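You operate a simulated robot arm through the tools that you are given. There is no shell and no other tool. Be economical: measure what you need, move in short steps, check, and stop when the job is done.

You run a simulated robot arm. Do the job below in one go: nothing can be reset, and whatever is moved stays where it is left.

TASK
Clamp the green separator block in the vice and scour its glaze off.
Fine: use the scouring pad, only while the block is clamped; pad and block back, vice lever open.

It is judged by the outcome, as a careful person would: the job done as asked, and still so three seconds after it is handed in. It fails if anything else is knocked over, pushed out of place, dropped, spilled or broken.

THE ROBOT
A 7-joint arm with a two-finger parallel gripper, fixed in place. Base frame: the origin is at the foot of the arm, x ahead of it, y to its left, z up; the work surface is at about z = 0. Lengths are in mm, angles in rad, forces in N, time in s.
With the tool pointing down near the work surface it reaches from about 240 to 620 mm from the base axis. Its first joint turns from -1.152 to 1.152 rad. Payload 2.6 kg.
The tool frame sits at the grasp point between the pads (the TCP): z along the fingers, y along the line on which they close. The tips reach 30 mm beyond it. The gripper opens to 94 mm. The fingers are 28 mm wide and 10 mm thick; the gripper's body (50 by 96 mm) begins 55 mm behind the TCP.
Orientation is that of the tool frame in the base frame, as a unit quaternion [w, x, y, z]. With the fingers straight down and closing along the base's y, the tool's x points along the base's -x, its y along +y and its z along -z.

THE INTERFACE
- The arm moves only by the tool send_rows. Its argument "increments" is a list of rows, each a list of 7 numbers: the shift along the tool's x, y, z in mm, then the turn, a rotation vector about the tool's x, y, z in rad, then the gripper command, from -1 (shut) to 1 (fully open), values between in proportion. In form: [[dx, dy, dz, rx, ry, rz, jaw], ...]. A call has 1 to 20 rows; each row shifts and turns the commanded pose from where the row before left it, along the tool's axes as they then stand. Each row takes 0.2 s and may step no farther than 50 mm and 0.15 rad from the row before; otherwise, or with a gripper value out of range, the whole call is refused. A pose out of reach is approached as far as the arm can. The call stops where the force on the tool passes 40 N (or 10 N more than at its start, if that is more) or the arm is blocked; 0.2 s more then pass. Each finger travels about 72 mm/s and halts on what it meets, pressing with about 25 N; the grip force reading is that of the motor and also rises with nothing between the fingers. The clock runs only during rows and for 0.2 s after the last one: add rows that do not move to give the fingers time. The reply holds the time, the measured pose of the TCP, the force on the tool along the base axes, the opening and the grip force, in the units named above and with some noise.
- Cameras (640 x 400 px; columns grow to the right, rows downward): "scene" is fixed at [40.1, 431.2, 576.9]; the picture's right is [-0.75, -0.66, 0.00], its down [-0.30, 0.34, -0.89] and it looks along [0.59, -0.67, -0.45] (base axes); focal length 363 px, centre (320, 200). "wrist" rides on the gripper at [76, 14, -102] in the tool frame; the picture's right is [-0.18, 0.98, 0.00], its down [-0.75, -0.14, -0.64] and it looks along [-0.63, -0.12, 0.77] (tool axes); focal length 243 px, centre (320, 200). There is no depth. A picture from a camera that has moved, and an enlarged one, comes with that camera's place and axes in the base frame and with its lens.
- camera(camera): a new picture of that camera. No time passes.
- enlarge(camera, box): a new picture of the part [left, top, right, bottom] of that camera's present view, enlarged. No time passes.
- sign_off(): hands the job in; it is judged then, once.

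Go step by step. Nothing tells you positions but the pictures and the camera data: compare them with the known pose of the tool, close in by small moves and look again before you grip or let go. The budget is 120 turns and 84 pictures, counting those below and the enlarged ones. Unless the task says otherwise, let go and move clear before handing in, and close with one line.

The tools are called as name(argument=value, ...) on one line, values as JSON. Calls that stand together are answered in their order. send_rows: Moves the arm, as the interface text tells. Its arguments: {"type":"object","properties":{"increments":{"type":"array"}},"required":["increments"]} The other tools are called the same way: camera (camera) takes a picture; enlarge (camera, box) takes an enlarged picture of a part of a camera's view; sign_off () hands the job in.

At the start:

```text
clock: 0.0
tcp_pos: [271.9, -242.3, 363.5]
orientation: [0.0, -0.001, 1.0, 0.001]
force: [-0.9, 0.2, 0.6]
grip_width: 94.0
finger_force: 0.0
```

scene: 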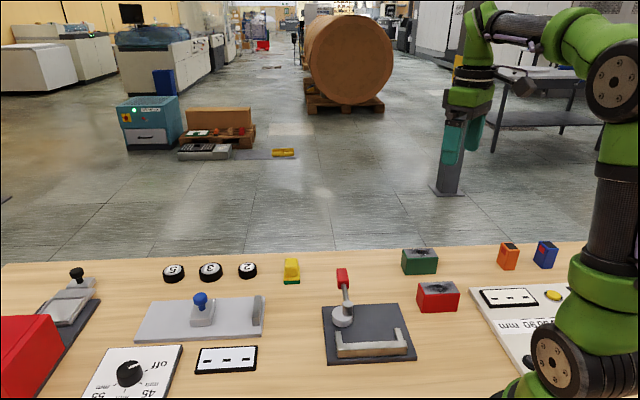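
wrist: 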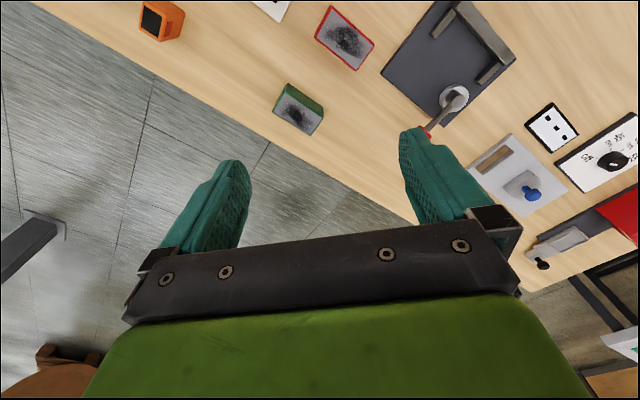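

I see a green block, a red block, a vice with a red-tipped lever, and a yellow item that may be the scouring pad. I'll look closer before moving.

enlarge(camera="scene", box=[260, 230, 480, 370])

enlarge(camera="scene", box=[400, 230, 620, 370])

enlarge(camera="scene", box=[0, 240, 300, 400])

enlarge(camera="wrist", box=[240, 0, 640, 250])

```text
2.86 times, centred on (370, 300) of scene
camera zoom: at [40.1, 431.2, 576.9], right [-0.75, -0.66, 0.0], down [-0.3, 0.34, -0.89], along [0.59, -0.67, -0.45], focal length 1036 px, centre (177, -86)
```

zoom: 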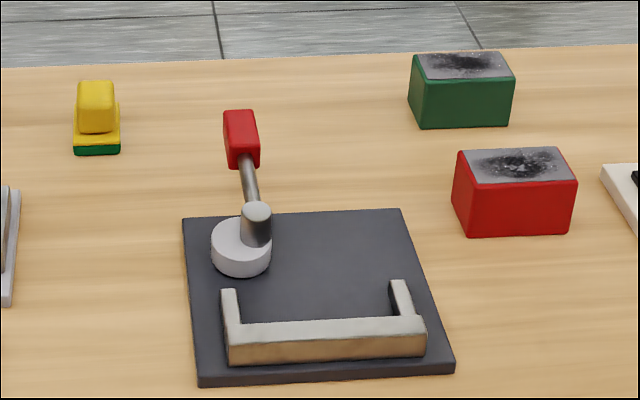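

```text
2.86 times, centred on (510, 300) of scene
camera zoom: at [40.1, 431.2, 576.9], right [-0.75, -0.66, 0.0], down [-0.3, 0.34, -0.89], along [0.59, -0.67, -0.45], focal length 1036 px, centre (-223, -86)
```

zoom: 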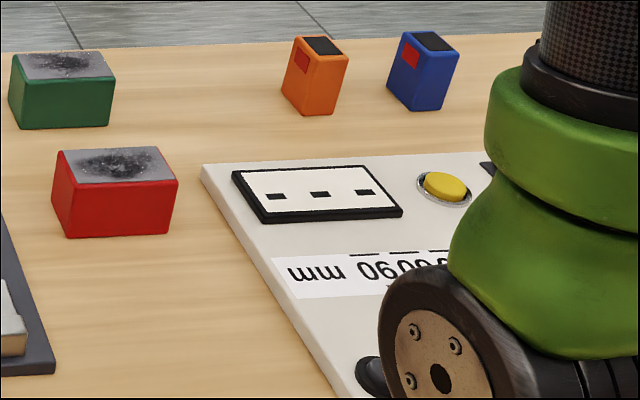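

```text
2.13 times, centred on (150, 320) of scene
camera zoom: at [40.1, 431.2, 576.9], right [-0.75, -0.66, 0.0], down [-0.3, 0.34, -0.89], along [0.59, -0.67, -0.45], focal length 774 px, centre (683, -56)
```

zoom: 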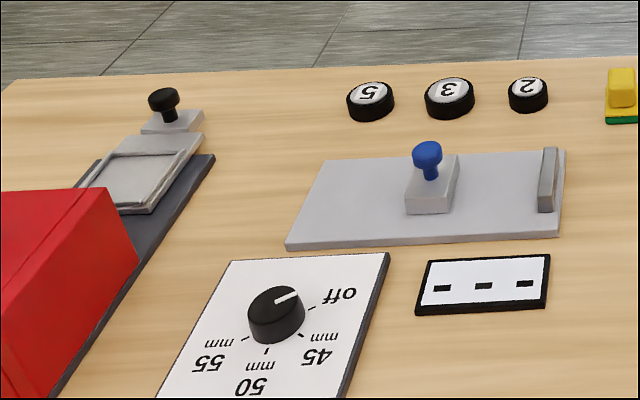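

```text
1.60 times, centred on (440, 125) of wrist
camera zoom: at [194.4, -228.1, 466.0], right [0.18, 0.98, 0.0], down [0.75, -0.14, 0.64], along [0.63, -0.12, -0.77], focal length 388 px, centre (128, 320)
```

zoom: 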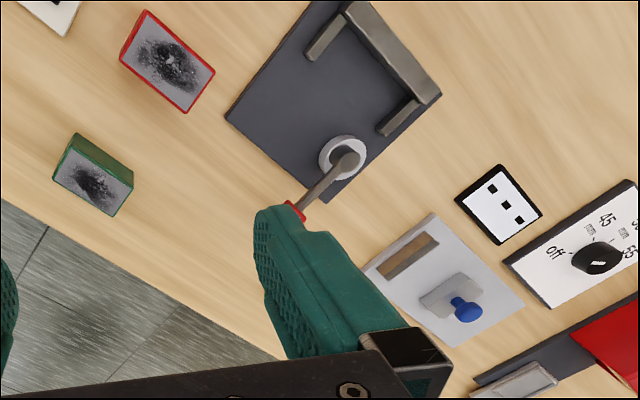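

The green block sits near (347,-297), about 80x40x50 mm and turned about 45°. The vice plate is centred near (326,-35), also at 45°, and the yellow/green item is probably the pad. I'll move over the vice at a safe height for a closer look.

send_rows(increments=[[0, 35, 10, 0, 0, 0, 1], [0, 40, 15, 0, 0, 0, 1], [0, 40, 15, 0, 0, 0, 1], [0, 40, 15, 0, 0, 0, 1], [0, 40, 20, 0, 0, 0, 1], [0, 0, 20, 0, 0, 0, 1], [0, 0, 0, 0, 0, 0, 1]])

camera(camera="wrist")

camera(camera="scene")

```text
clock: 1.6
tcp_pos: [273.9, -48.9, 268.5]
orientation: [0.0, -0.001, 1.0, -0.001]
force: [-1.1, 0.5, 0.3]
grip_width: 94.2
finger_force: 0.1
```

```text
77 pictures are left
camera wrist: at [196.1, -34.5, 370.9], right [0.18, 0.98, 0.0], down [0.75, -0.14, 0.64], along [0.63, -0.12, -0.77], focal length 243 px, centre (320, 200)
```

wrist: 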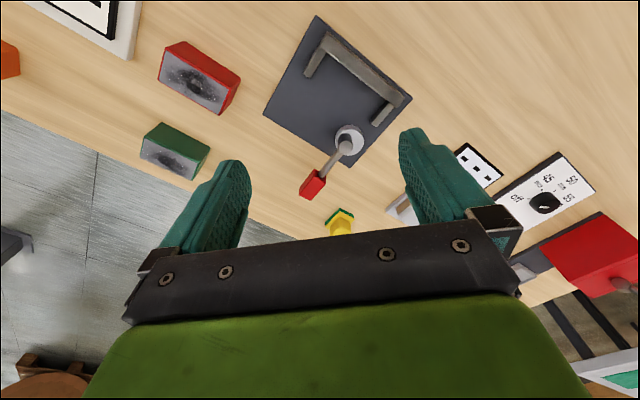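

```text
76 pictures are left
```

scene: 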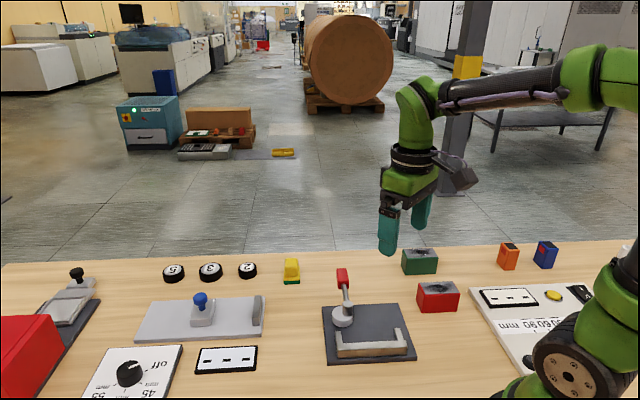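

enlarge(camera="wrist", box=[230, 0, 430, 250])

enlarge(camera="scene", box=[310, 260, 430, 370])

enlarge(camera="scene", box=[260, 245, 330, 300])

```text
1.60 times, centred on (330, 125) of wrist
camera zoom: at [196.1, -34.5, 370.9], right [0.18, 0.98, 0.0], down [0.75, -0.14, 0.64], along [0.63, -0.12, -0.77], focal length 388 px, centre (304, 320)
```

zoom: 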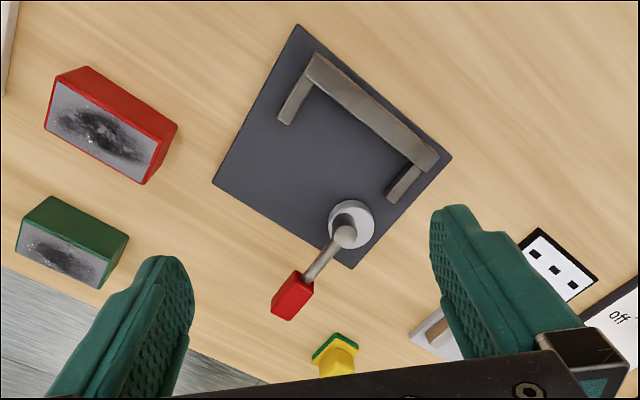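

```text
3.64 times, centred on (370, 315) of scene
camera zoom: at [40.1, 431.2, 576.9], right [-0.75, -0.66, 0.0], down [-0.3, 0.34, -0.89], along [0.59, -0.67, -0.45], focal length 1319 px, centre (138, -218)
```

zoom: 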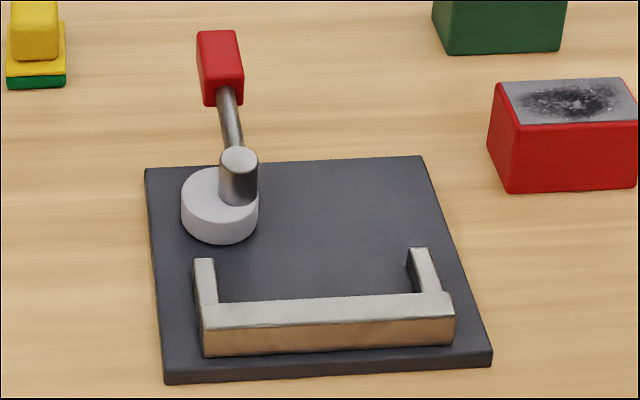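

```text
7.27 times, centred on (295, 272) of scene
camera zoom: at [40.1, 431.2, 576.9], right [-0.75, -0.66, 0.0], down [-0.3, 0.34, -0.89], along [0.59, -0.67, -0.45], focal length 2638 px, centre (502, -327)
```

zoom: 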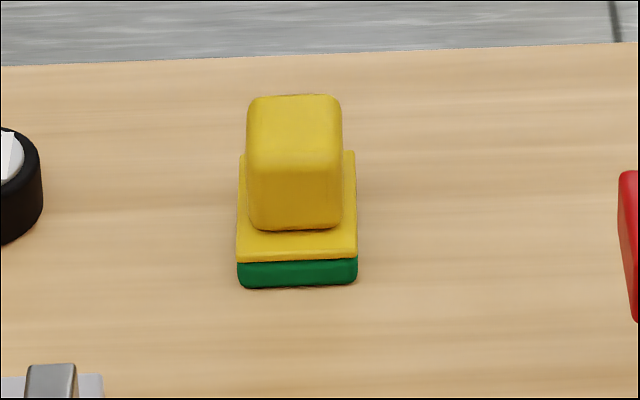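

The vice is an eccentric cam on a post. Its lever points away from the jaw (open) and sits roughly 42 mm high. I'll go lower to measure it and work out which way it closes.

send_rows(increments=[[-13, 5, 40, 0, 0, 0, 1], [-13, 5, 40, 0, 0, 0, 1], [0, 0, 35, 0, 0, 0, 1], [0, 0, 0, 0, 0, 0, 1]])

enlarge(camera="wrist", box=[180, 0, 480, 250])

```text
clock: 2.6
tcp_pos: [298.1, -38.1, 153.9]
orientation: [0.001, -0.001, 1.0, 0.0]
force: [0.3, -0.5, 0.5]
grip_width: 94.0
finger_force: 0.1
```

```text
1.60 times, centred on (330, 125) of wrist
camera zoom: at [221.6, -24.3, 255.5], right [0.18, 0.98, 0.0], down [0.75, -0.14, 0.64], along [0.63, -0.12, -0.77], focal length 388 px, centre (304, 320)
```

zoom: 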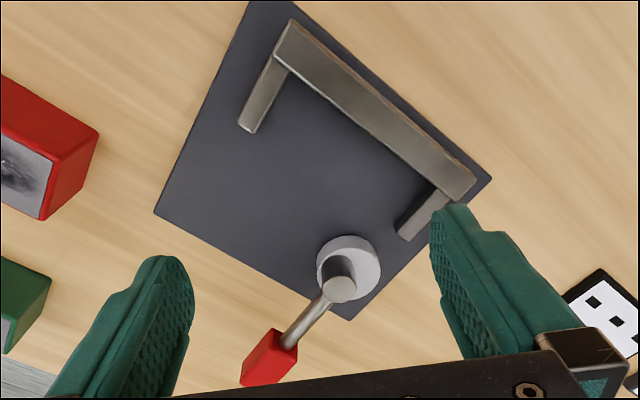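

enlarge(camera="wrist", box=[310, 130, 400, 210])

enlarge(camera="scene", box=[315, 260, 385, 335])

```text
5.00 times, centred on (355, 170) of wrist
camera zoom: at [221.6, -24.3, 255.5], right [0.18, 0.98, 0.0], down [0.75, -0.14, 0.64], along [0.63, -0.12, -0.77], focal length 1213 px, centre (145, 350)
```

zoom: 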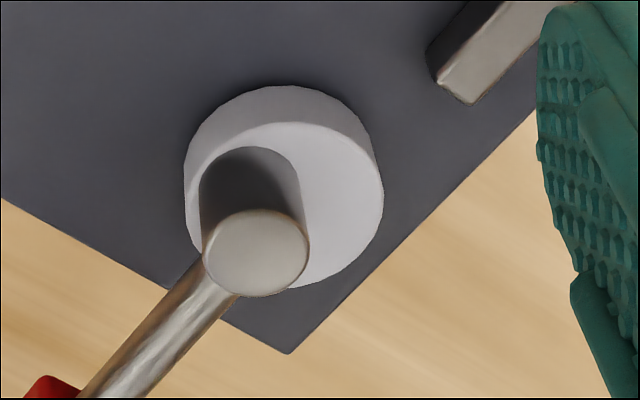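

```text
5.33 times, centred on (350, 298) of scene
camera zoom: at [40.1, 431.2, 576.9], right [-0.75, -0.66, 0.0], down [-0.3, 0.34, -0.89], along [0.59, -0.67, -0.45], focal length 1934 px, centre (160, -320)
```

zoom: 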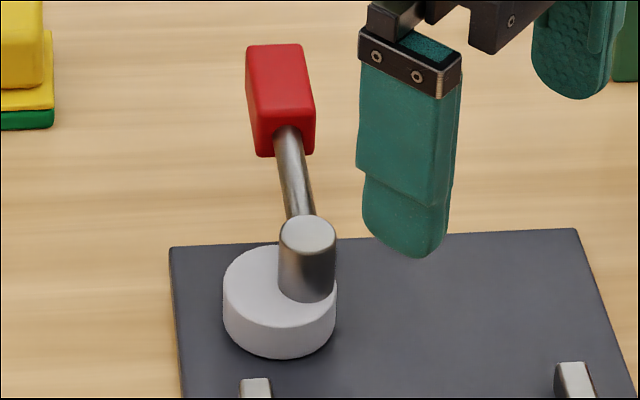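

The cam disc sits about 10 mm off its pivot post, toward -e1. Closing should therefore mean swinging the lever counter-clockwise, toward +y. Next I'll inspect the green block closely with the tool yawed 45°.

send_rows(increments=[[0, -20, -45, 0, 0, 0, 1], [0, -40, 0, 0, 0, 0, 1], [0, -40, 0, 0, 0, 0, 1], [0, -40, 0, 0, 0, 0, 1], [0, -40, 0, 0, 0, 0, 1], [0, -40, 0, 0, 0, 0, 1], [4, -40, 0, 0, 0, 0, 1], [4, -40, 0, 0, 0, 0, 1], [0, -16, 0, 0, 0, 0, 1], [0, 0, 0, 0, 0, -0.131, 1], [0, 0, 0, 0, 0, -0.131, 1], [0, 0, 0, 0, 0, -0.131, 1], [0, 0, 0, 0, 0, -0.131, 1], [0, 0, 0, 0, 0, -0.131, 1], [0, 0, 0, 0, 0, -0.1304, 1], [0, 0, 0, 0, 0, 0, 1]])

camera(camera="wrist")

```text
clock: 6.0
tcp_pos: [290.2, -353.0, 199.0]
orientation: [0.0, -0.386, 0.923, -0.001]
force: [-0.5, 0.7, 0.2]
grip_width: 94.0
finger_force: 0.0
```

```text
69 pictures are left
camera wrist: at [226.2, -397.3, 300.9], right [-0.57, 0.82, 0.0], down [0.63, 0.44, 0.64], along [0.53, 0.36, -0.77], focal length 243 px, centre (320, 200)
```

wrist: 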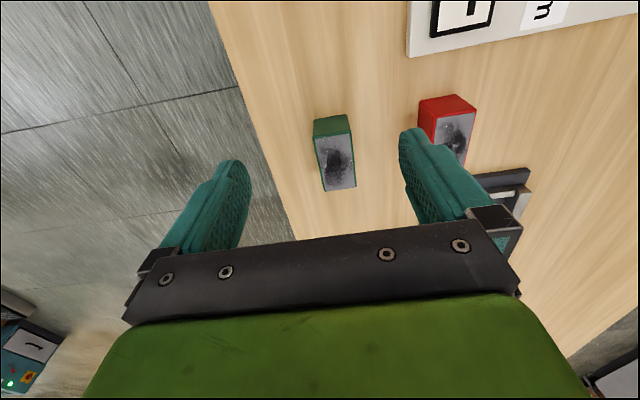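

enlarge(camera="wrist", box=[270, 90, 390, 210])

```text
3.33 times, centred on (330, 150) of wrist
camera zoom: at [226.2, -397.3, 300.9], right [-0.57, 0.82, 0.0], down [0.63, 0.44, 0.64], along [0.53, 0.36, -0.77], focal length 809 px, centre (287, 367)
```

zoom: 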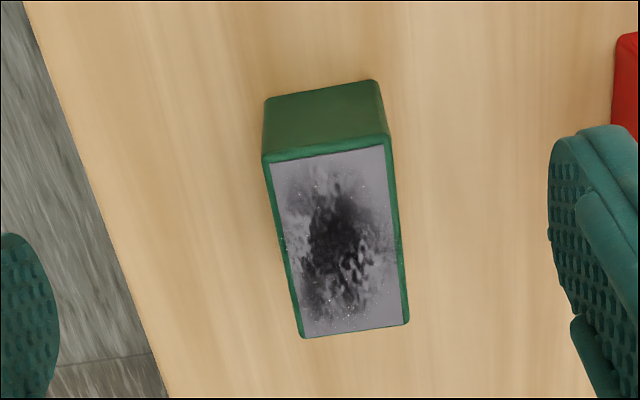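

The block is about 75x43x50 mm, centred near (340,-294) and lying along 45°. I'll hover above it, slightly off-centre along its length so a finger later clears the vice post, and check alignment.

send_rows(increments=[[-35, 3, 20, 0, 0, 0, 1], [-33.6, 2.8, 30, 0, 0, 0, 1], [0, 0, 29, 0, 0, 0, 1], [0, 0, 0, 0, 0, 0, 1]])

camera(camera="wrist")

camera(camera="scene")

```text
clock: 7.0
tcp_pos: [335.1, -302.3, 119.0]
orientation: [0.001, -0.383, 0.924, -0.001]
force: [0.6, -0.4, 0.9]
grip_width: 94.1
finger_force: 0.0
```

```text
67 pictures are left
camera wrist: at [269.7, -347.7, 221.7], right [-0.57, 0.82, 0.0], down [0.63, 0.44, 0.64], along [0.53, 0.36, -0.77], focal length 243 px, centre (320, 200)
```

wrist: 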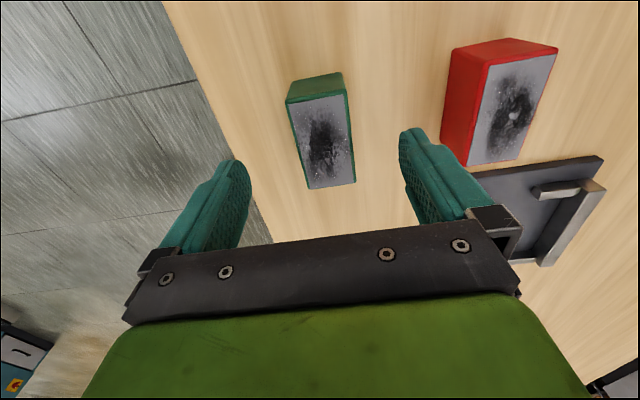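

```text
66 pictures are left
```

scene: 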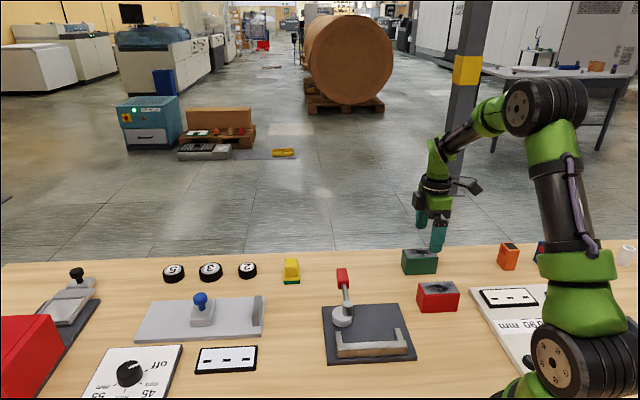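

Alignment is good to within 2 mm. I'll descend and grip the upper half of the block.

send_rows(increments=[[0, 2, 32, 0, 0, 0, 0.6], [0, 0, 31, 0, 0, 0, 0.4], [0, 0, 0, 0, 0, 0, 0.4], [0, 0, 0, 0, 0, 0, 0.1], [0, 0, 0, 0, 0, 0, -0.5], [0, 0, 0, 0, 0, 0, -0.5], [0, 0, 0, 0, 0, 0, -0.5]])

camera(camera="wrist")

```text
clock: 8.6
tcp_pos: [335.9, -301.0, 56.3]
orientation: [0.001, -0.384, 0.923, 0.0]
force: [1.0, -0.8, 0.5]
grip_width: 44.0
finger_force: 25.0
```

```text
65 pictures are left
camera wrist: at [269.0, -345.8, 158.5], right [-0.57, 0.82, 0.0], down [0.63, 0.44, 0.64], along [0.53, 0.36, -0.77], focal length 243 px, centre (320, 200)
```

wrist: 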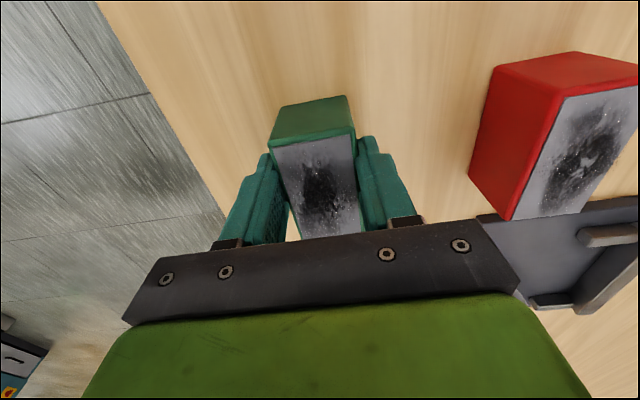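

Gripped at 44 mm, with the home pose noted as TCP (335.9,-301.0,56.3). I'll lift and carry it high over the vice.

send_rows(increments=[[0, 0, -20, 0, 0, 0, -0.5], [0, 0, -40, 0, 0, 0, -0.5], [0, 0, -40, 0, 0, 0, -0.5], [-25.5, 31.9, 0, 0, 0, 0, -0.5], [-25.5, 31.9, 0, 0, 0, 0, -0.5], [-25.5, 31.9, 0, 0, 0, 0, -0.5], [-25.5, 31.9, 0, 0, 0, 0, -0.5], [-25.5, 32, 0, 0, 0, 0, -0.5], [-25.5, 32, 0, 0, 0, 0, -0.5], [-25.7, 32, 0, 0, 0, 0, -0.5], [0, 0, 0, 0, 0, 0, -0.5]])

camera(camera="wrist")

enlarge(camera="scene", box=[270, 230, 450, 370])

```text
clock: 11.0
tcp_pos: [301.3, -16.2, 158.6]
orientation: [0.0, -0.383, 0.924, 0.0]
force: [-0.2, -0.2, 0.1]
grip_width: 23.5
finger_force: 0.0
```

```text
64 pictures are left
camera wrist: at [235.9, -59.1, 259.6], right [-0.57, 0.82, 0.0], down [0.63, 0.43, 0.64], along [0.53, 0.36, -0.77], focal length 243 px, centre (320, 200)
```

wrist: 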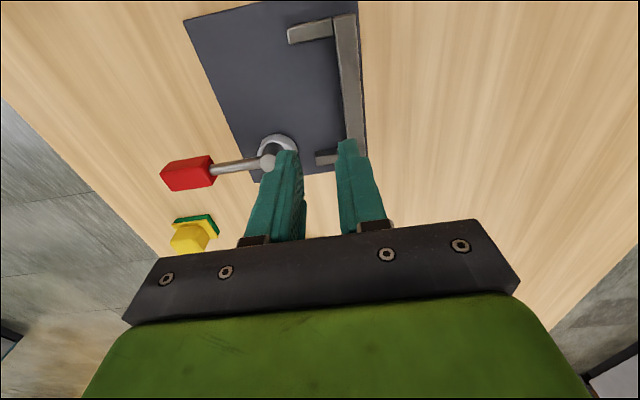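

```text
2.86 times, centred on (360, 300) of scene
camera zoom: at [40.1, 431.2, 576.9], right [-0.75, -0.66, 0.0], down [-0.3, 0.34, -0.89], along [0.59, -0.67, -0.45], focal length 1036 px, centre (206, -86)
```

zoom: 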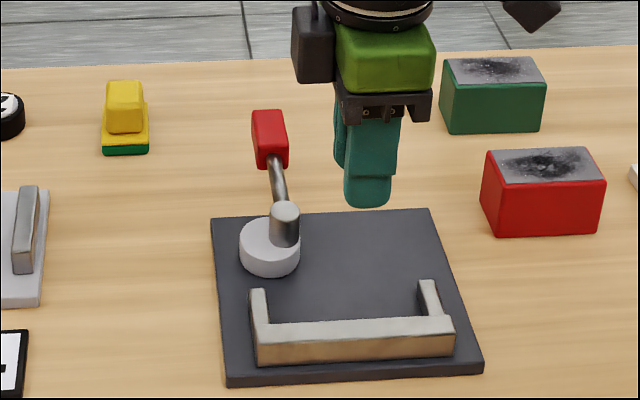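

The grip slipped and the block stayed at its spot; it appears undisturbed. I'll go back, check it, and grip a bit deeper at full closing command, then lift gently.

send_rows(increments=[[25.5, -31.9, 0, 0, 0, 0, 0.6], [25.5, -31.9, 0, 0, 0, 0, 0.6], [25.5, -31.9, 0, 0, 0, 0, 0.6], [25.5, -31.9, 0, 0, 0, 0, 0.6], [25.5, -32, 0, 0, 0, 0, 0.6], [25.5, -32, 0, 0, 0, 0, 0.6], [25.7, -32, 0, 0, 0, 0, 0.6], [0, 0, 20, 0, 0, 0, 0.6], [0, 0, 0, 0, 0, 0, 0.6]])

camera(camera="wrist")

enlarge(camera="scene", box=[370, 180, 490, 330])

```text
clock: 13.0
tcp_pos: [335.2, -299.0, 136.3]
orientation: [0.0, -0.385, 0.923, -0.001]
force: [-0.1, 1.3, 0.6]
grip_width: 75.1
finger_force: 0.0
```

```text
62 pictures are left
camera wrist: at [269.6, -343.7, 239.5], right [-0.57, 0.82, 0.0], down [0.63, 0.44, 0.64], along [0.53, 0.36, -0.77], focal length 243 px, centre (320, 200)
```

wrist: 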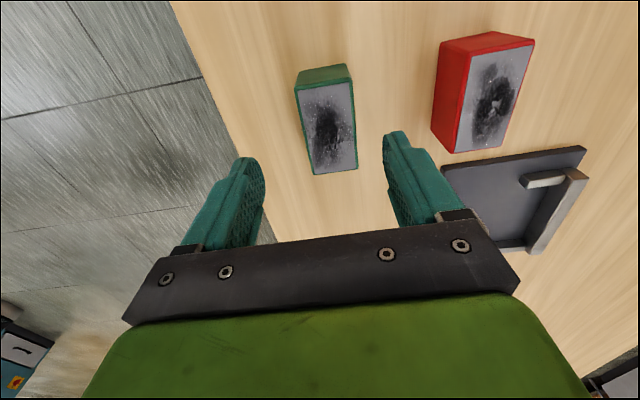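

```text
2.67 times, centred on (430, 255) of scene
camera zoom: at [40.1, 431.2, 576.9], right [-0.75, -0.66, 0.0], down [-0.3, 0.34, -0.89], along [0.59, -0.67, -0.45], focal length 967 px, centre (27, 53)
```

zoom: 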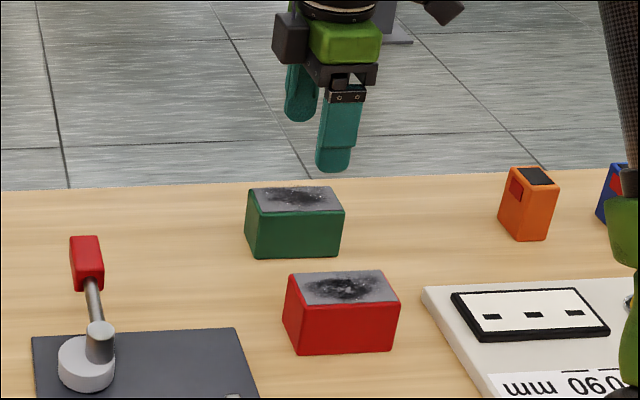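

send_rows(increments=[[0, 0, 40, 0, 0, 0, 0.5], [0, 0, 30, 0, 0, 0, 0.4], [0, 0, 15.3, 0, 0, 0, 0.3], [0, 0, 0, 0, 0, 0, -1], [0, 0, 0, 0, 0, 0, -1], [0, 0, 0, 0, 0, 0, -1], [0, 0, 0, 0, 0, 0, -1], [0, 0, -2, 0, 0, 0, -1], [0, 0, -2, 0, 0, 0, -1], [0, 0, -2, 0, 0, 0, -1], [0, 0, -2, 0, 0, 0, -1], [0, 0, -2, 0, 0, 0, -1], [0, 0, 0, 0, 0, 0, -1]])

enlarge(camera="scene", box=[370, 180, 490, 330])

```text
clock: 15.8
tcp_pos: [333.5, -299.4, 62.8]
orientation: [0.001, -0.384, 0.924, -0.001]
force: [0.5, -0.6, -2.1]
grip_width: 48.2
finger_force: 24.8
```

```text
2.67 times, centred on (430, 255) of scene
camera zoom: at [40.1, 431.2, 576.9], right [-0.75, -0.66, 0.0], down [-0.3, 0.34, -0.89], along [0.59, -0.67, -0.45], focal length 967 px, centre (27, 53)
```

zoom: 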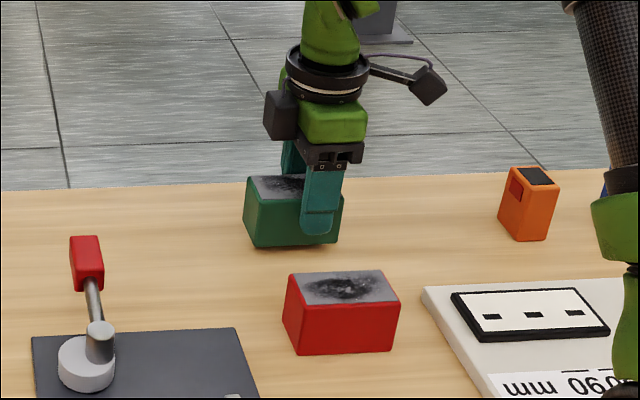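

camera(camera="wrist")

enlarge(camera="scene", box=[395, 225, 450, 280])

```text
59 pictures are left
camera wrist: at [268.5, -342.9, 164.2], right [-0.57, 0.82, 0.0], down [0.63, 0.44, 0.64], along [0.53, 0.36, -0.77], focal length 243 px, centre (320, 200)
```

wrist: 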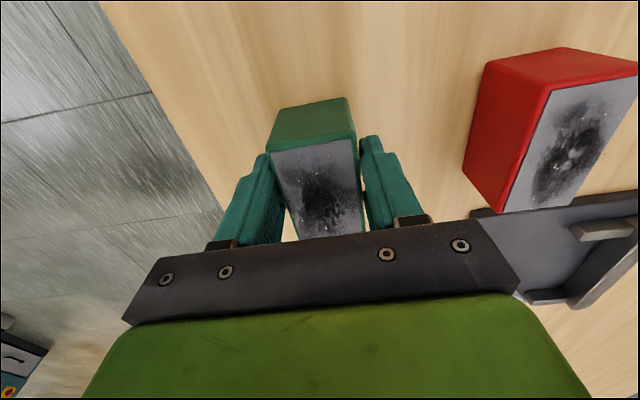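

```text
7.27 times, centred on (422, 252) of scene
camera zoom: at [40.1, 431.2, 576.9], right [-0.75, -0.66, 0.0], down [-0.3, 0.34, -0.89], along [0.59, -0.67, -0.45], focal length 2638 px, centre (-426, -182)
```

zoom: 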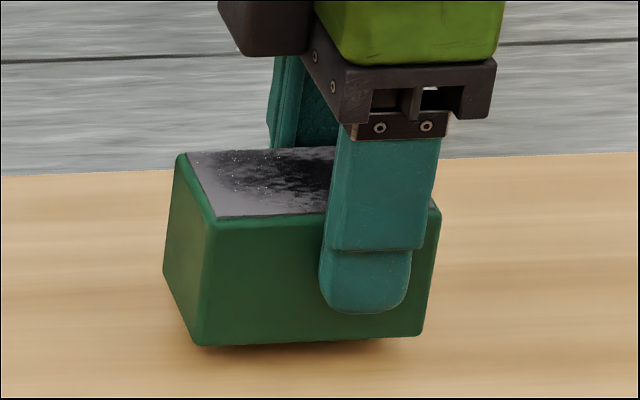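

The block is yawed and pitched slightly because I gripped it off-centre. I'll set it down, open, re-centre and grip again.

send_rows(increments=[[0, 0, 3, 0, 0, 0, -1], [0, 0, 3, 0, 0, 0, -1], [0, 0, 3, 0, 0, 0, -1], [0, 0, 2, 0, 0, 0, -1], [0, 0, 0, 0, 0, 0, 0.3], [0, 0, 0, 0, 0, 0, 0.6], [0, 0, 0, 0, 0, 0, 0.9], [0, 0, -40, 0, 0, 0, 0.9], [0, 0, -40, 0, 0, 0, 0.9], [0, 0, 0, 0, 0, 0, 0.9]])

camera(camera="wrist")

enlarge(camera="wrist", box=[260, 40, 390, 200])

```text
clock: 18.0
tcp_pos: [332.6, -295.9, 129.8]
orientation: [0.0, -0.384, 0.923, 0.0]
force: [-0.2, 0.1, -0.2]
grip_width: 89.3
finger_force: 0.1
```

```text
57 pictures are left
camera wrist: at [267.5, -340.2, 232.1], right [-0.57, 0.82, 0.0], down [0.63, 0.44, 0.64], along [0.53, 0.36, -0.77], focal length 243 px, centre (320, 200)
```

wrist: 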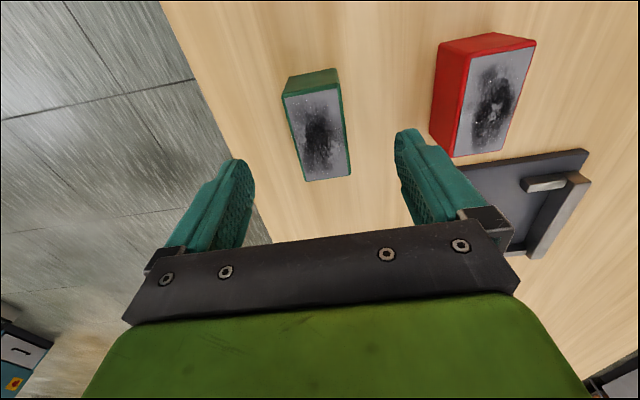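

```text
2.50 times, centred on (325, 120) of wrist
camera zoom: at [267.5, -340.2, 232.1], right [-0.57, 0.82, 0.0], down [0.63, 0.44, 0.64], along [0.53, 0.36, -0.77], focal length 606 px, centre (308, 400)
```

zoom: 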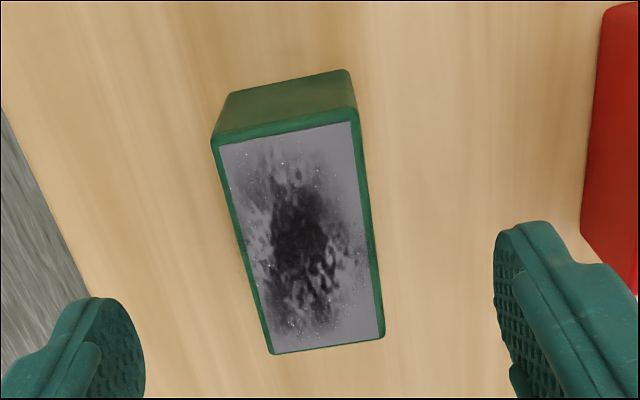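

send_rows(increments=[[-8.8, -0.6, 30, 0, 0, 0, 0.6], [0, 0, 30, 0, 0, 0, 0.4], [0, 0, 19, 0, 0, 0, 0.3], [0, 0, 0, 0, 0, 0, 0.3], [0, 0, 0, 0, 0, 0, 0.0], [0, 0, 0, 0, 0, 0, -1], [0, 0, 0, 0, 0, 0, -1], [0, 0, 0, 0, 0, 0, -1]])

send_rows(increments=[[0, 0, -2, 0, 0, 0, -1], [0, 0, -2, 0, 0, 0, -1], [0, 0, -2, 0, 0, 0, -1], [0, 0, -2, 0, 0, 0, -1], [0, 0, -2, 0, 0, 0, -1], [0, 0, 0, 0, 0, 0, -1]])

enlarge(camera="scene", box=[395, 225, 450, 280])

```text
clock: 19.8
tcp_pos: [337.4, -294.0, 50.5]
orientation: [0.0, -0.383, 0.924, 0.0]
force: [0.9, 0.9, 0.6]
grip_width: 48.2
finger_force: 24.9
```

```text
clock: 21.2
tcp_pos: [341.8, -293.9, 61.6]
orientation: [0.001, -0.384, 0.923, -0.001]
force: [0.6, -0.1, -0.8]
grip_width: 48.4
finger_force: 25.0
```

```text
7.27 times, centred on (422, 252) of scene
camera zoom: at [40.1, 431.2, 576.9], right [-0.75, -0.66, 0.0], down [-0.3, 0.34, -0.89], along [0.59, -0.67, -0.45], focal length 2638 px, centre (-426, -182)
```

zoom: 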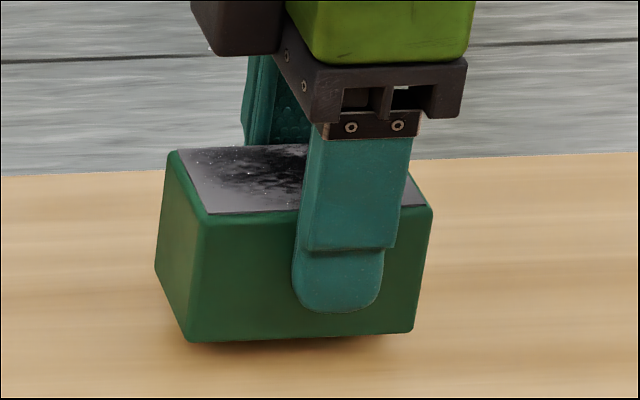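

The block is really 48 mm wide and now held squarely. I'll lift slowly and carry it near the vice, staying high.

send_rows(increments=[[0, 0, -5, 0, 0, 0, -1], [0, 0, -10, 0, 0, 0, -1], [0, 0, -15, 0, 0, 0, -1], [0, 0, -15, 0, 0, 0, -1], [0, 0, -15, 0, 0, 0, -1], [0, 0, -10, 0, 0, 0, -1], [0, 0, -5, 0, 0, 0, -1], [-5, 6.2, 0, 0, 0, 0, -1], [-10, 12.4, 0, 0, 0, 0, -1], [0, 0, 0, 0, 0, 0, -1]])

enlarge(camera="scene", box=[370, 180, 490, 330])

```text
clock: 23.4
tcp_pos: [334.9, -267.6, 138.0]
orientation: [0.0, -0.383, 0.924, -0.001]
force: [0.3, -0.1, -1.5]
grip_width: 48.2
finger_force: 25.0
```

```text
2.67 times, centred on (430, 255) of scene
camera zoom: at [40.1, 431.2, 576.9], right [-0.75, -0.66, 0.0], down [-0.3, 0.34, -0.89], along [0.59, -0.67, -0.45], focal length 967 px, centre (27, 53)
```

zoom: 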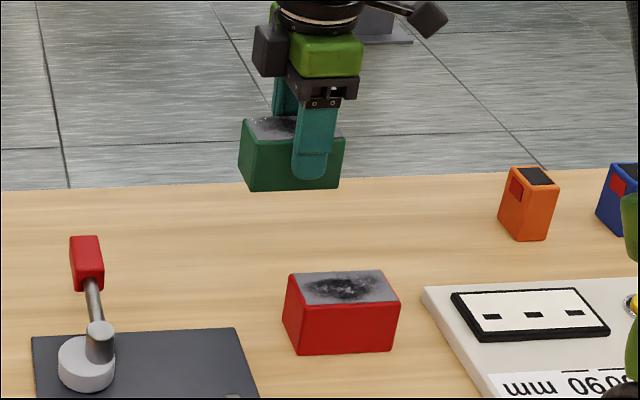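

send_rows(increments=[[-10, 12.4, 0, 0, 0, 0, -1], [-17, 21, 0, 0, 0, 0, -1], [-17, 21, 0, 0, 0, 0, -1], [-17, 21, 0, 0, 0, 0, -1], [-17, 21, 0, 0, 0, 0, -1], [-17, 21, 0, 0, 0, 0, -1], [-17, 21, 0, 0, 0, 0, -1], [-17, 21, 0, 0, 0, 0, -1], [-14, 18, 0, 0, 0, 0, -1], [-10, 13, 0, 0, 0, 0, -1], [-5, 6, 0, 0, 0, 0, -1], [0, 0, 0, 0, 0, 0, -1]])

camera(camera="wrist")

enlarge(camera="scene", box=[300, 230, 440, 370])

```text
clock: 26.0
tcp_pos: [309.3, -19.2, 135.9]
orientation: [0.001, -0.383, 0.924, 0.0]
force: [0.1, 0.4, -2.4]
grip_width: 48.3
finger_force: 25.1
```

```text
53 pictures are left
camera wrist: at [243.8, -63.6, 238.1], right [-0.57, 0.82, 0.0], down [0.63, 0.44, 0.64], along [0.53, 0.36, -0.77], focal length 243 px, centre (320, 200)
```

wrist: 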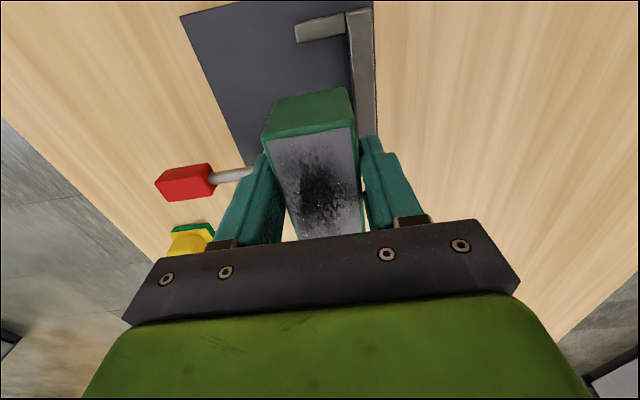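

```text
2.86 times, centred on (370, 300) of scene
camera zoom: at [40.1, 431.2, 576.9], right [-0.75, -0.66, 0.0], down [-0.3, 0.34, -0.89], along [0.59, -0.67, -0.45], focal length 1036 px, centre (177, -86)
```

zoom: 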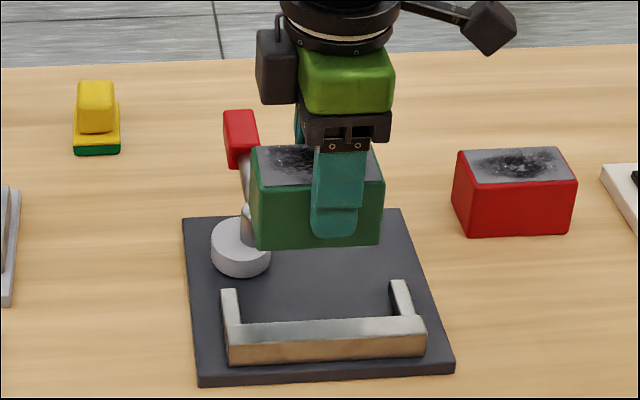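

From the scene view laterally and the wrist view, the block needs about 3 mm more toward the bar and 4 mm left. I'll do that and go down partway.

send_rows(increments=[[-4, 3, 0, 0, 0, 0, -1], [0, 0, 10, 0, 0, 0, -1], [0, 0, 12, 0, 0, 0, -1], [0, 0, 12, 0, 0, 0, -1], [0, 0, 10, 0, 0, 0, -1], [0, 0, 5, 0, 0, 0, -1], [0, 0, 0, 0, 0, 0, -1]])

camera(camera="wrist")

enlarge(camera="scene", box=[300, 230, 440, 370])

```text
clock: 27.6
tcp_pos: [311.3, -15.0, 86.2]
orientation: [0.0, -0.383, 0.924, 0.0]
force: [-0.1, 1.2, -1.9]
grip_width: 48.0
finger_force: 25.3
```

```text
51 pictures are left
camera wrist: at [245.7, -58.3, 190.1], right [-0.57, 0.82, 0.0], down [0.63, 0.44, 0.64], along [0.53, 0.36, -0.77], focal length 243 px, centre (320, 200)
```

wrist: 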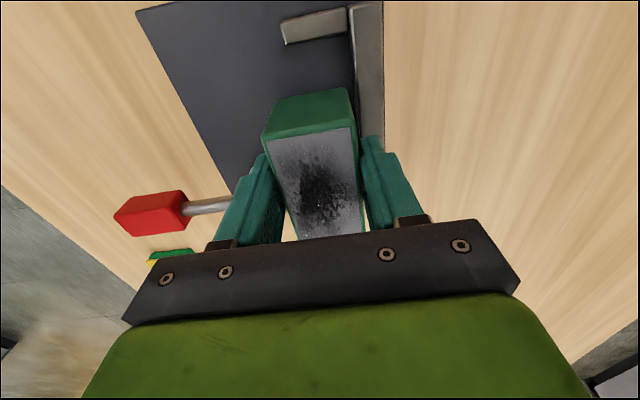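

```text
2.86 times, centred on (370, 300) of scene
camera zoom: at [40.1, 431.2, 576.9], right [-0.75, -0.66, 0.0], down [-0.3, 0.34, -0.89], along [0.59, -0.67, -0.45], focal length 1036 px, centre (177, -86)
```

zoom: 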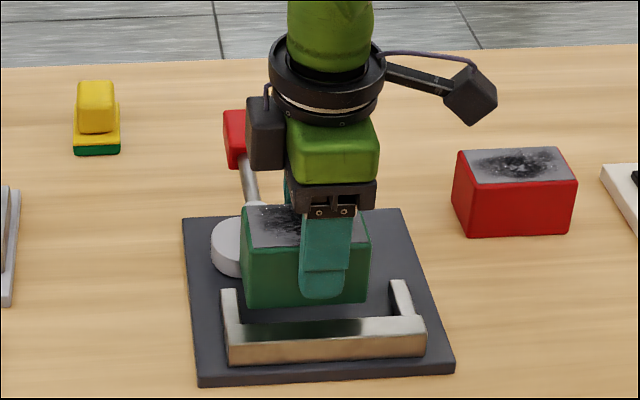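

send_rows(increments=[[0, 1.5, 5, 0, 0, 0, -1], [0, 0, 5, 0, 0, 0, -1], [0, 0, 4, 0, 0, 0, -1], [0, 0, 4, 0, 0, 0, -1], [0, 0, 0, 0, 0, 0, -1]])

enlarge(camera="scene", box=[310, 270, 430, 370])

enlarge(camera="wrist", box=[230, 0, 430, 200])

```text
clock: 28.8
tcp_pos: [309.6, -12.7, 69.9]
orientation: [0.0, -0.384, 0.923, 0.0]
force: [-0.3, -0.6, -2.2]
grip_width: 48.3
finger_force: 25.3
```

```text
4.00 times, centred on (370, 320) of scene
camera zoom: at [40.1, 431.2, 576.9], right [-0.75, -0.66, 0.0], down [-0.3, 0.34, -0.89], along [0.59, -0.67, -0.45], focal length 1451 px, centre (120, -280)
```

zoom: 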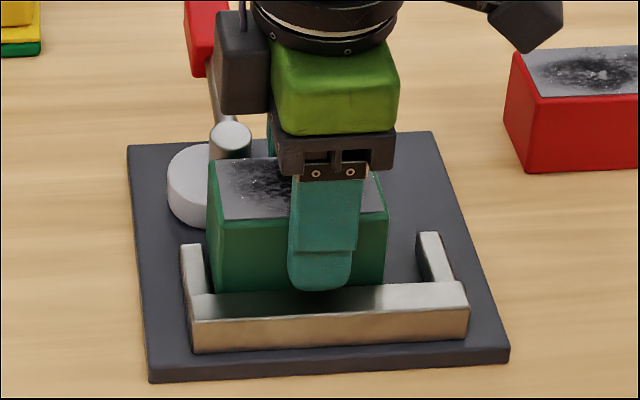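

```text
2.00 times, centred on (330, 100) of wrist
camera zoom: at [244.6, -56.5, 171.8], right [-0.57, 0.82, 0.0], down [0.63, 0.44, 0.64], along [0.53, 0.36, -0.77], focal length 485 px, centre (300, 400)
```

zoom: 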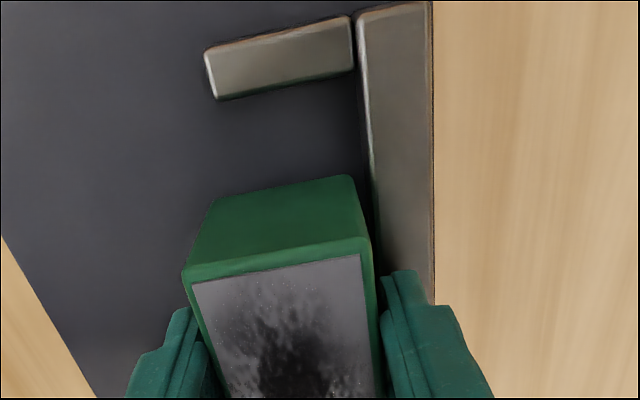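

Inside the jaws with small gaps. Easing down to the plate.

send_rows(increments=[[0, 0, 2, 0, 0, 0, -1], [0, 0, 2, 0, 0, 0, -1], [0, 0, 2, 0, 0, 0, -1], [0, 0, 1.5, 0, 0, 0, -1], [0, 0, 0, 0, 0, 0, -1]])

enlarge(camera="scene", box=[310, 270, 430, 370])

```text
clock: 29.8
tcp_pos: [309.7, -13.2, 63.5]
orientation: [0.001, -0.384, 0.923, 0.0]
force: [-2.3, 0.5, 5.2]
grip_width: 48.2
finger_force: 24.9
stopped in row 4: the force on the tool passed its limit (the readings are from after the stop); the commanded pose is now the measured one
```

```text
4.00 times, centred on (370, 320) of scene
camera zoom: at [40.1, 431.2, 576.9], right [-0.75, -0.66, 0.0], down [-0.3, 0.34, -0.89], along [0.59, -0.67, -0.45], focal length 1451 px, centre (120, -280)
```

zoom: 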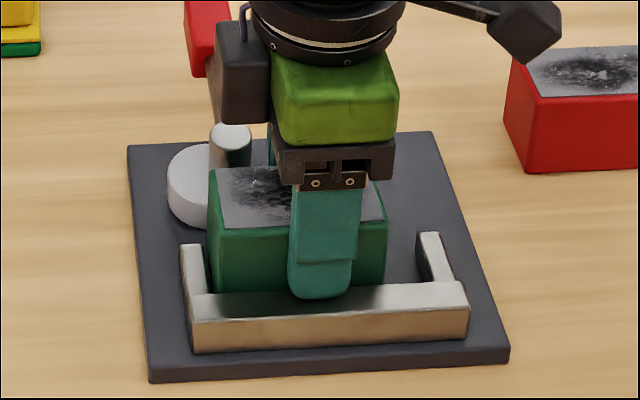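

enlarge(camera="wrist", box=[250, 60, 390, 170])

enlarge(camera="scene", box=[350, 310, 425, 360])

```text
3.64 times, centred on (320, 115) of wrist
camera zoom: at [244.6, -57.1, 165.8], right [-0.57, 0.82, 0.0], down [0.63, 0.43, 0.64], along [0.53, 0.36, -0.77], focal length 882 px, centre (320, 509)
```

zoom: 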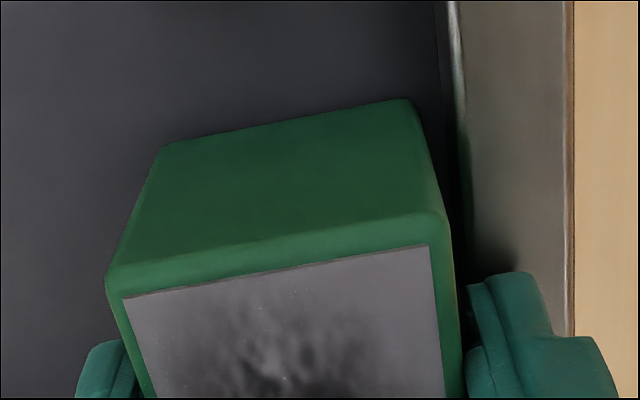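

```text
8.00 times, centred on (388, 335) of scene
camera zoom: at [40.1, 431.2, 576.9], right [-0.75, -0.66, 0.0], down [-0.3, 0.34, -0.89], along [0.59, -0.67, -0.45], focal length 2902 px, centre (-220, -880)
```

zoom: 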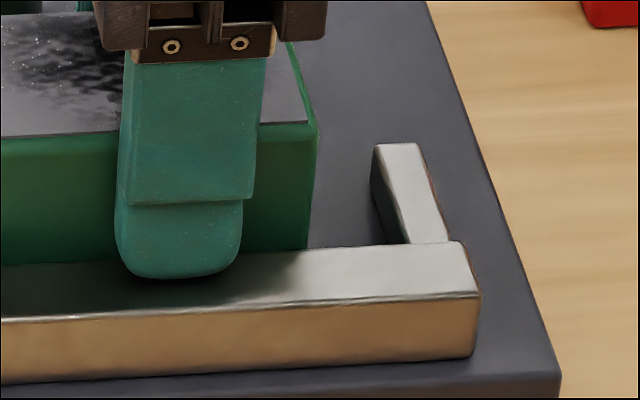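

The fingertip has landed on the jaw bar, so the block is at most a few mm above the plate. I'll release gently with a small opening so the back finger clears the post.

send_rows(increments=[[0, 0, -0.5, 0, 0, 0, 0.06], [0, 0, 0, 0, 0, 0, 0.1], [0, 0, 0, 0, 0, 0, 0.17], [0, 0, 0, 0, 0, 0, 0.17]])

enlarge(camera="scene", box=[310, 270, 430, 370])

enlarge(camera="wrist", box=[220, 0, 420, 250])

```text
clock: 30.8
tcp_pos: [310.2, -13.2, 63.9]
orientation: [0.0, -0.384, 0.923, -0.001]
force: [-0.4, 0.3, 0.7]
grip_width: 55.2
finger_force: 0.1
```

```text
4.00 times, centred on (370, 320) of scene
camera zoom: at [40.1, 431.2, 576.9], right [-0.75, -0.66, 0.0], down [-0.3, 0.34, -0.89], along [0.59, -0.67, -0.45], focal length 1451 px, centre (120, -280)
```

zoom: 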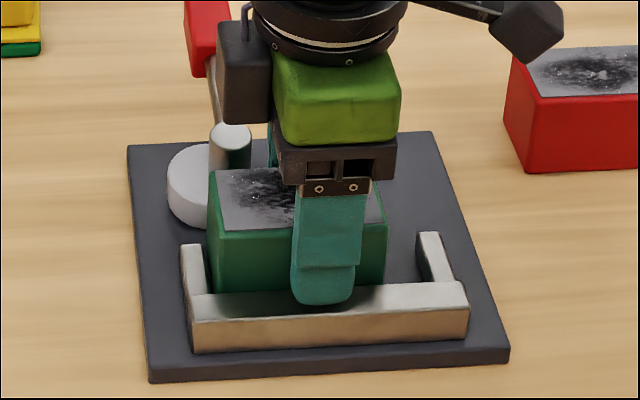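

```text
1.60 times, centred on (320, 125) of wrist
camera zoom: at [243.9, -57.4, 166.1], right [-0.57, 0.82, 0.0], down [0.63, 0.44, 0.64], along [0.53, 0.36, -0.77], focal length 388 px, centre (320, 320)
```

zoom: 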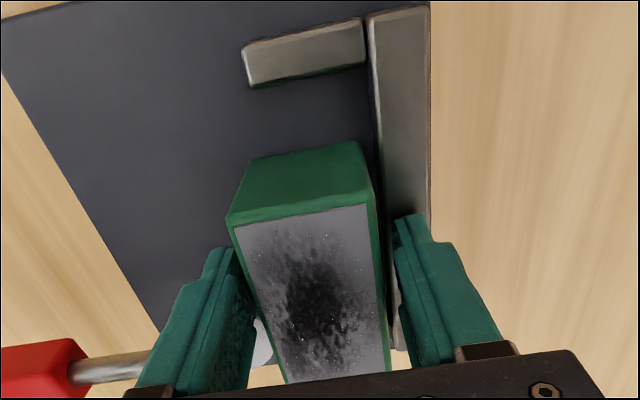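

The block is resting on the plate against the jaw. I'll lift clear and go to the lever, yawing to -45° to push the handle counter-clockwise.

send_rows(increments=[[0, 0, -15, 0, 0, 0, 0.17], [0, 0, -40, 0, 0, 0, 0.17], [0, 0, -45, 0, 0, 0, 0.17], [-1, -35.7, 0, 0, 0, 0, -1], [-1, -35.7, 0, 0, 0, 0, -1], [-1, -35.7, 0, 0, 0, 0, -1], [-1, -35.7, 0, 0, 0, 0, -1], [0, 0, 0, 0, 0, 0.131, -1], [0, 0, 0, 0, 0, 0.131, -1], [0, 0, 0, 0, 0, 0.131, -1], [0, 0, 0, 0, 0, 0.131, -1], [0, 0, 0, 0, 0, 0.131, -1], [0, 0, 0, 0, 0, 0.131, -1], [0, 0, 0, 0, 0, 0.131, -1], [0, 0, 0, 0, 0, 0.131, -1], [0, 0, 0, 0, 0, 0.131, -1], [0, 0, 0, 0, 0, 0.131, -1], [0, 0, 0, 0, 0, 0.131, -1], [0, 0, 0, 0, 0, 0.131, -1], [0, 0, 0, 0, 0, 0, -1]])

camera(camera="wrist")

enlarge(camera="scene", box=[270, 200, 450, 370])

```text
clock: 35.0
tcp_pos: [414.6, -109.9, 163.5]
orientation: [0.0, 0.385, 0.923, 0.0]
force: [0.1, -0.3, 0.3]
grip_width: 0.1
finger_force: 25.4
```

```text
42 pictures are left
camera wrist: at [369.2, -46.6, 265.8], right [0.83, 0.56, 0.0], down [0.43, -0.63, 0.64], along [0.36, -0.53, -0.77], focal length 243 px, centre (320, 200)
```

wrist: 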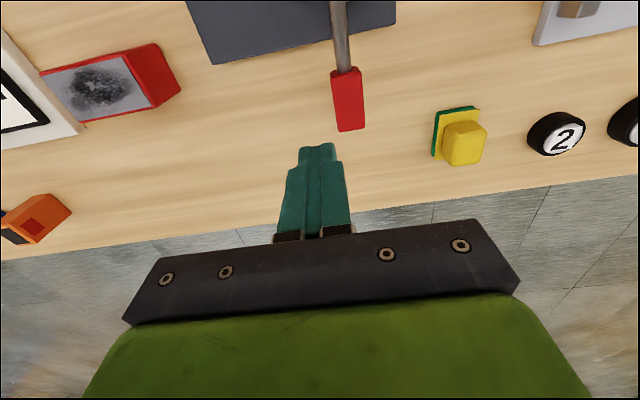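

```text
2.35 times, centred on (360, 285) of scene
camera zoom: at [40.1, 431.2, 576.9], right [-0.75, -0.66, 0.0], down [-0.3, 0.34, -0.89], along [0.59, -0.67, -0.45], focal length 853 px, centre (226, 0)
```

zoom: 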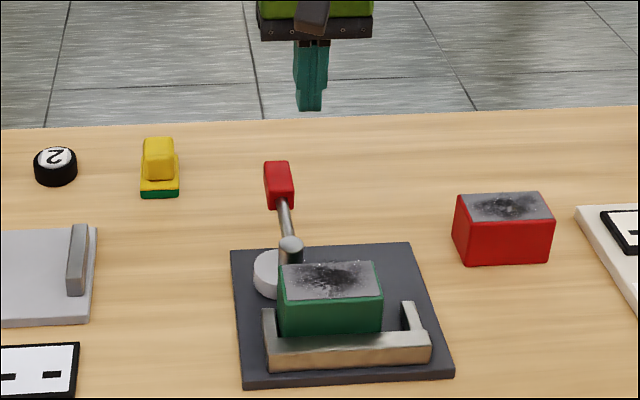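

send_rows(increments=[[0, -7, 10, 0, 0, 0, -1], [0, 0, 40, 0, 0, 0, -1], [0, 0, 40, 0, 0, 0, -1], [0, 0, 15, 0, 0, 0, -1], [0, 0, 0, 0, 0, 0, -1]])

enlarge(camera="wrist", box=[240, 0, 440, 250])

enlarge(camera="scene", box=[300, 230, 400, 330])

```text
clock: 36.2
tcp_pos: [408.9, -114.5, 61.2]
orientation: [0.001, 0.383, 0.924, -0.001]
force: [0.6, 0.4, -0.9]
grip_width: 0.1
finger_force: 24.8
```

```text
1.60 times, centred on (340, 125) of wrist
camera zoom: at [364.0, -50.7, 161.9], right [0.83, 0.56, 0.0], down [0.43, -0.63, 0.64], along [0.36, -0.53, -0.77], focal length 388 px, centre (288, 320)
```

zoom: 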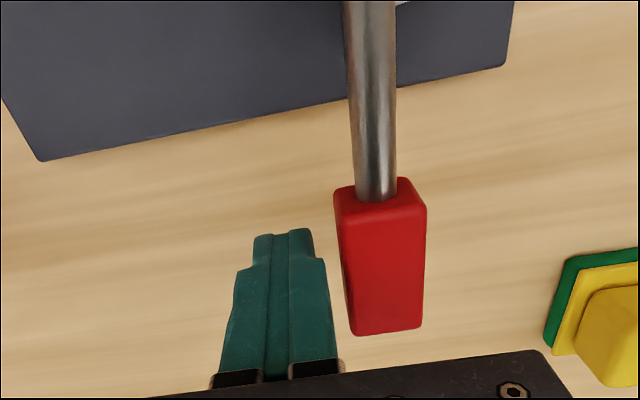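

```text
4.00 times, centred on (350, 280) of scene
camera zoom: at [40.1, 431.2, 576.9], right [-0.75, -0.66, 0.0], down [-0.3, 0.34, -0.89], along [0.59, -0.67, -0.45], focal length 1451 px, centre (200, -120)
```

zoom: 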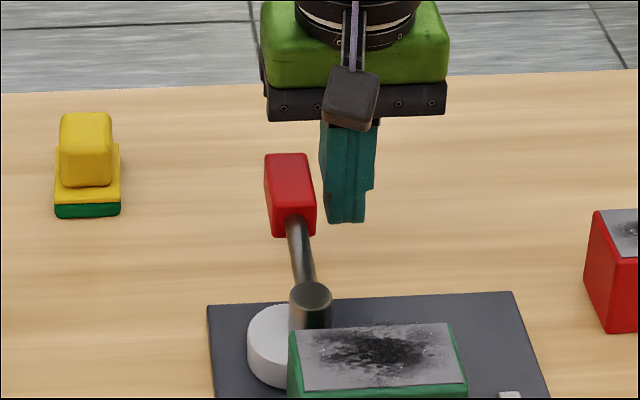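

The finger is beside the handle. I'll close the gap and begin the arc about the post.

send_rows(increments=[[0, 9, 0, 0, 0, 0, -1], [-2.5, 11.6, 0, 0, 0, -0.131, -1], [-2.5, 11.6, 0, 0, 0, -0.131, -1], [-2.5, 11.6, 0, 0, 0, -0.131, -1], [0, 0, 0, 0, 0, 0, -1]])

enlarge(camera="scene", box=[290, 230, 430, 360])

```text
clock: 37.4
tcp_pos: [441.8, -86.7, 60.5]
orientation: [0.001, 0.194, 0.981, 0.0]
force: [-1.0, 0.5, 0.2]
grip_width: 0.0
finger_force: 24.5
```

```text
3.08 times, centred on (360, 295) of scene
camera zoom: at [40.1, 431.2, 576.9], right [-0.75, -0.66, 0.0], down [-0.3, 0.34, -0.89], along [0.59, -0.67, -0.45], focal length 1116 px, centre (197, -92)
```

zoom: 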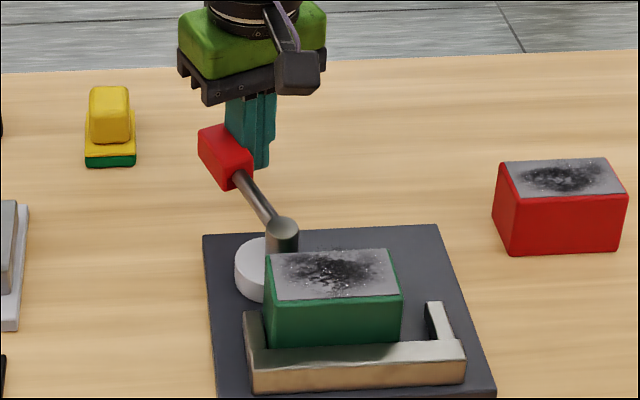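

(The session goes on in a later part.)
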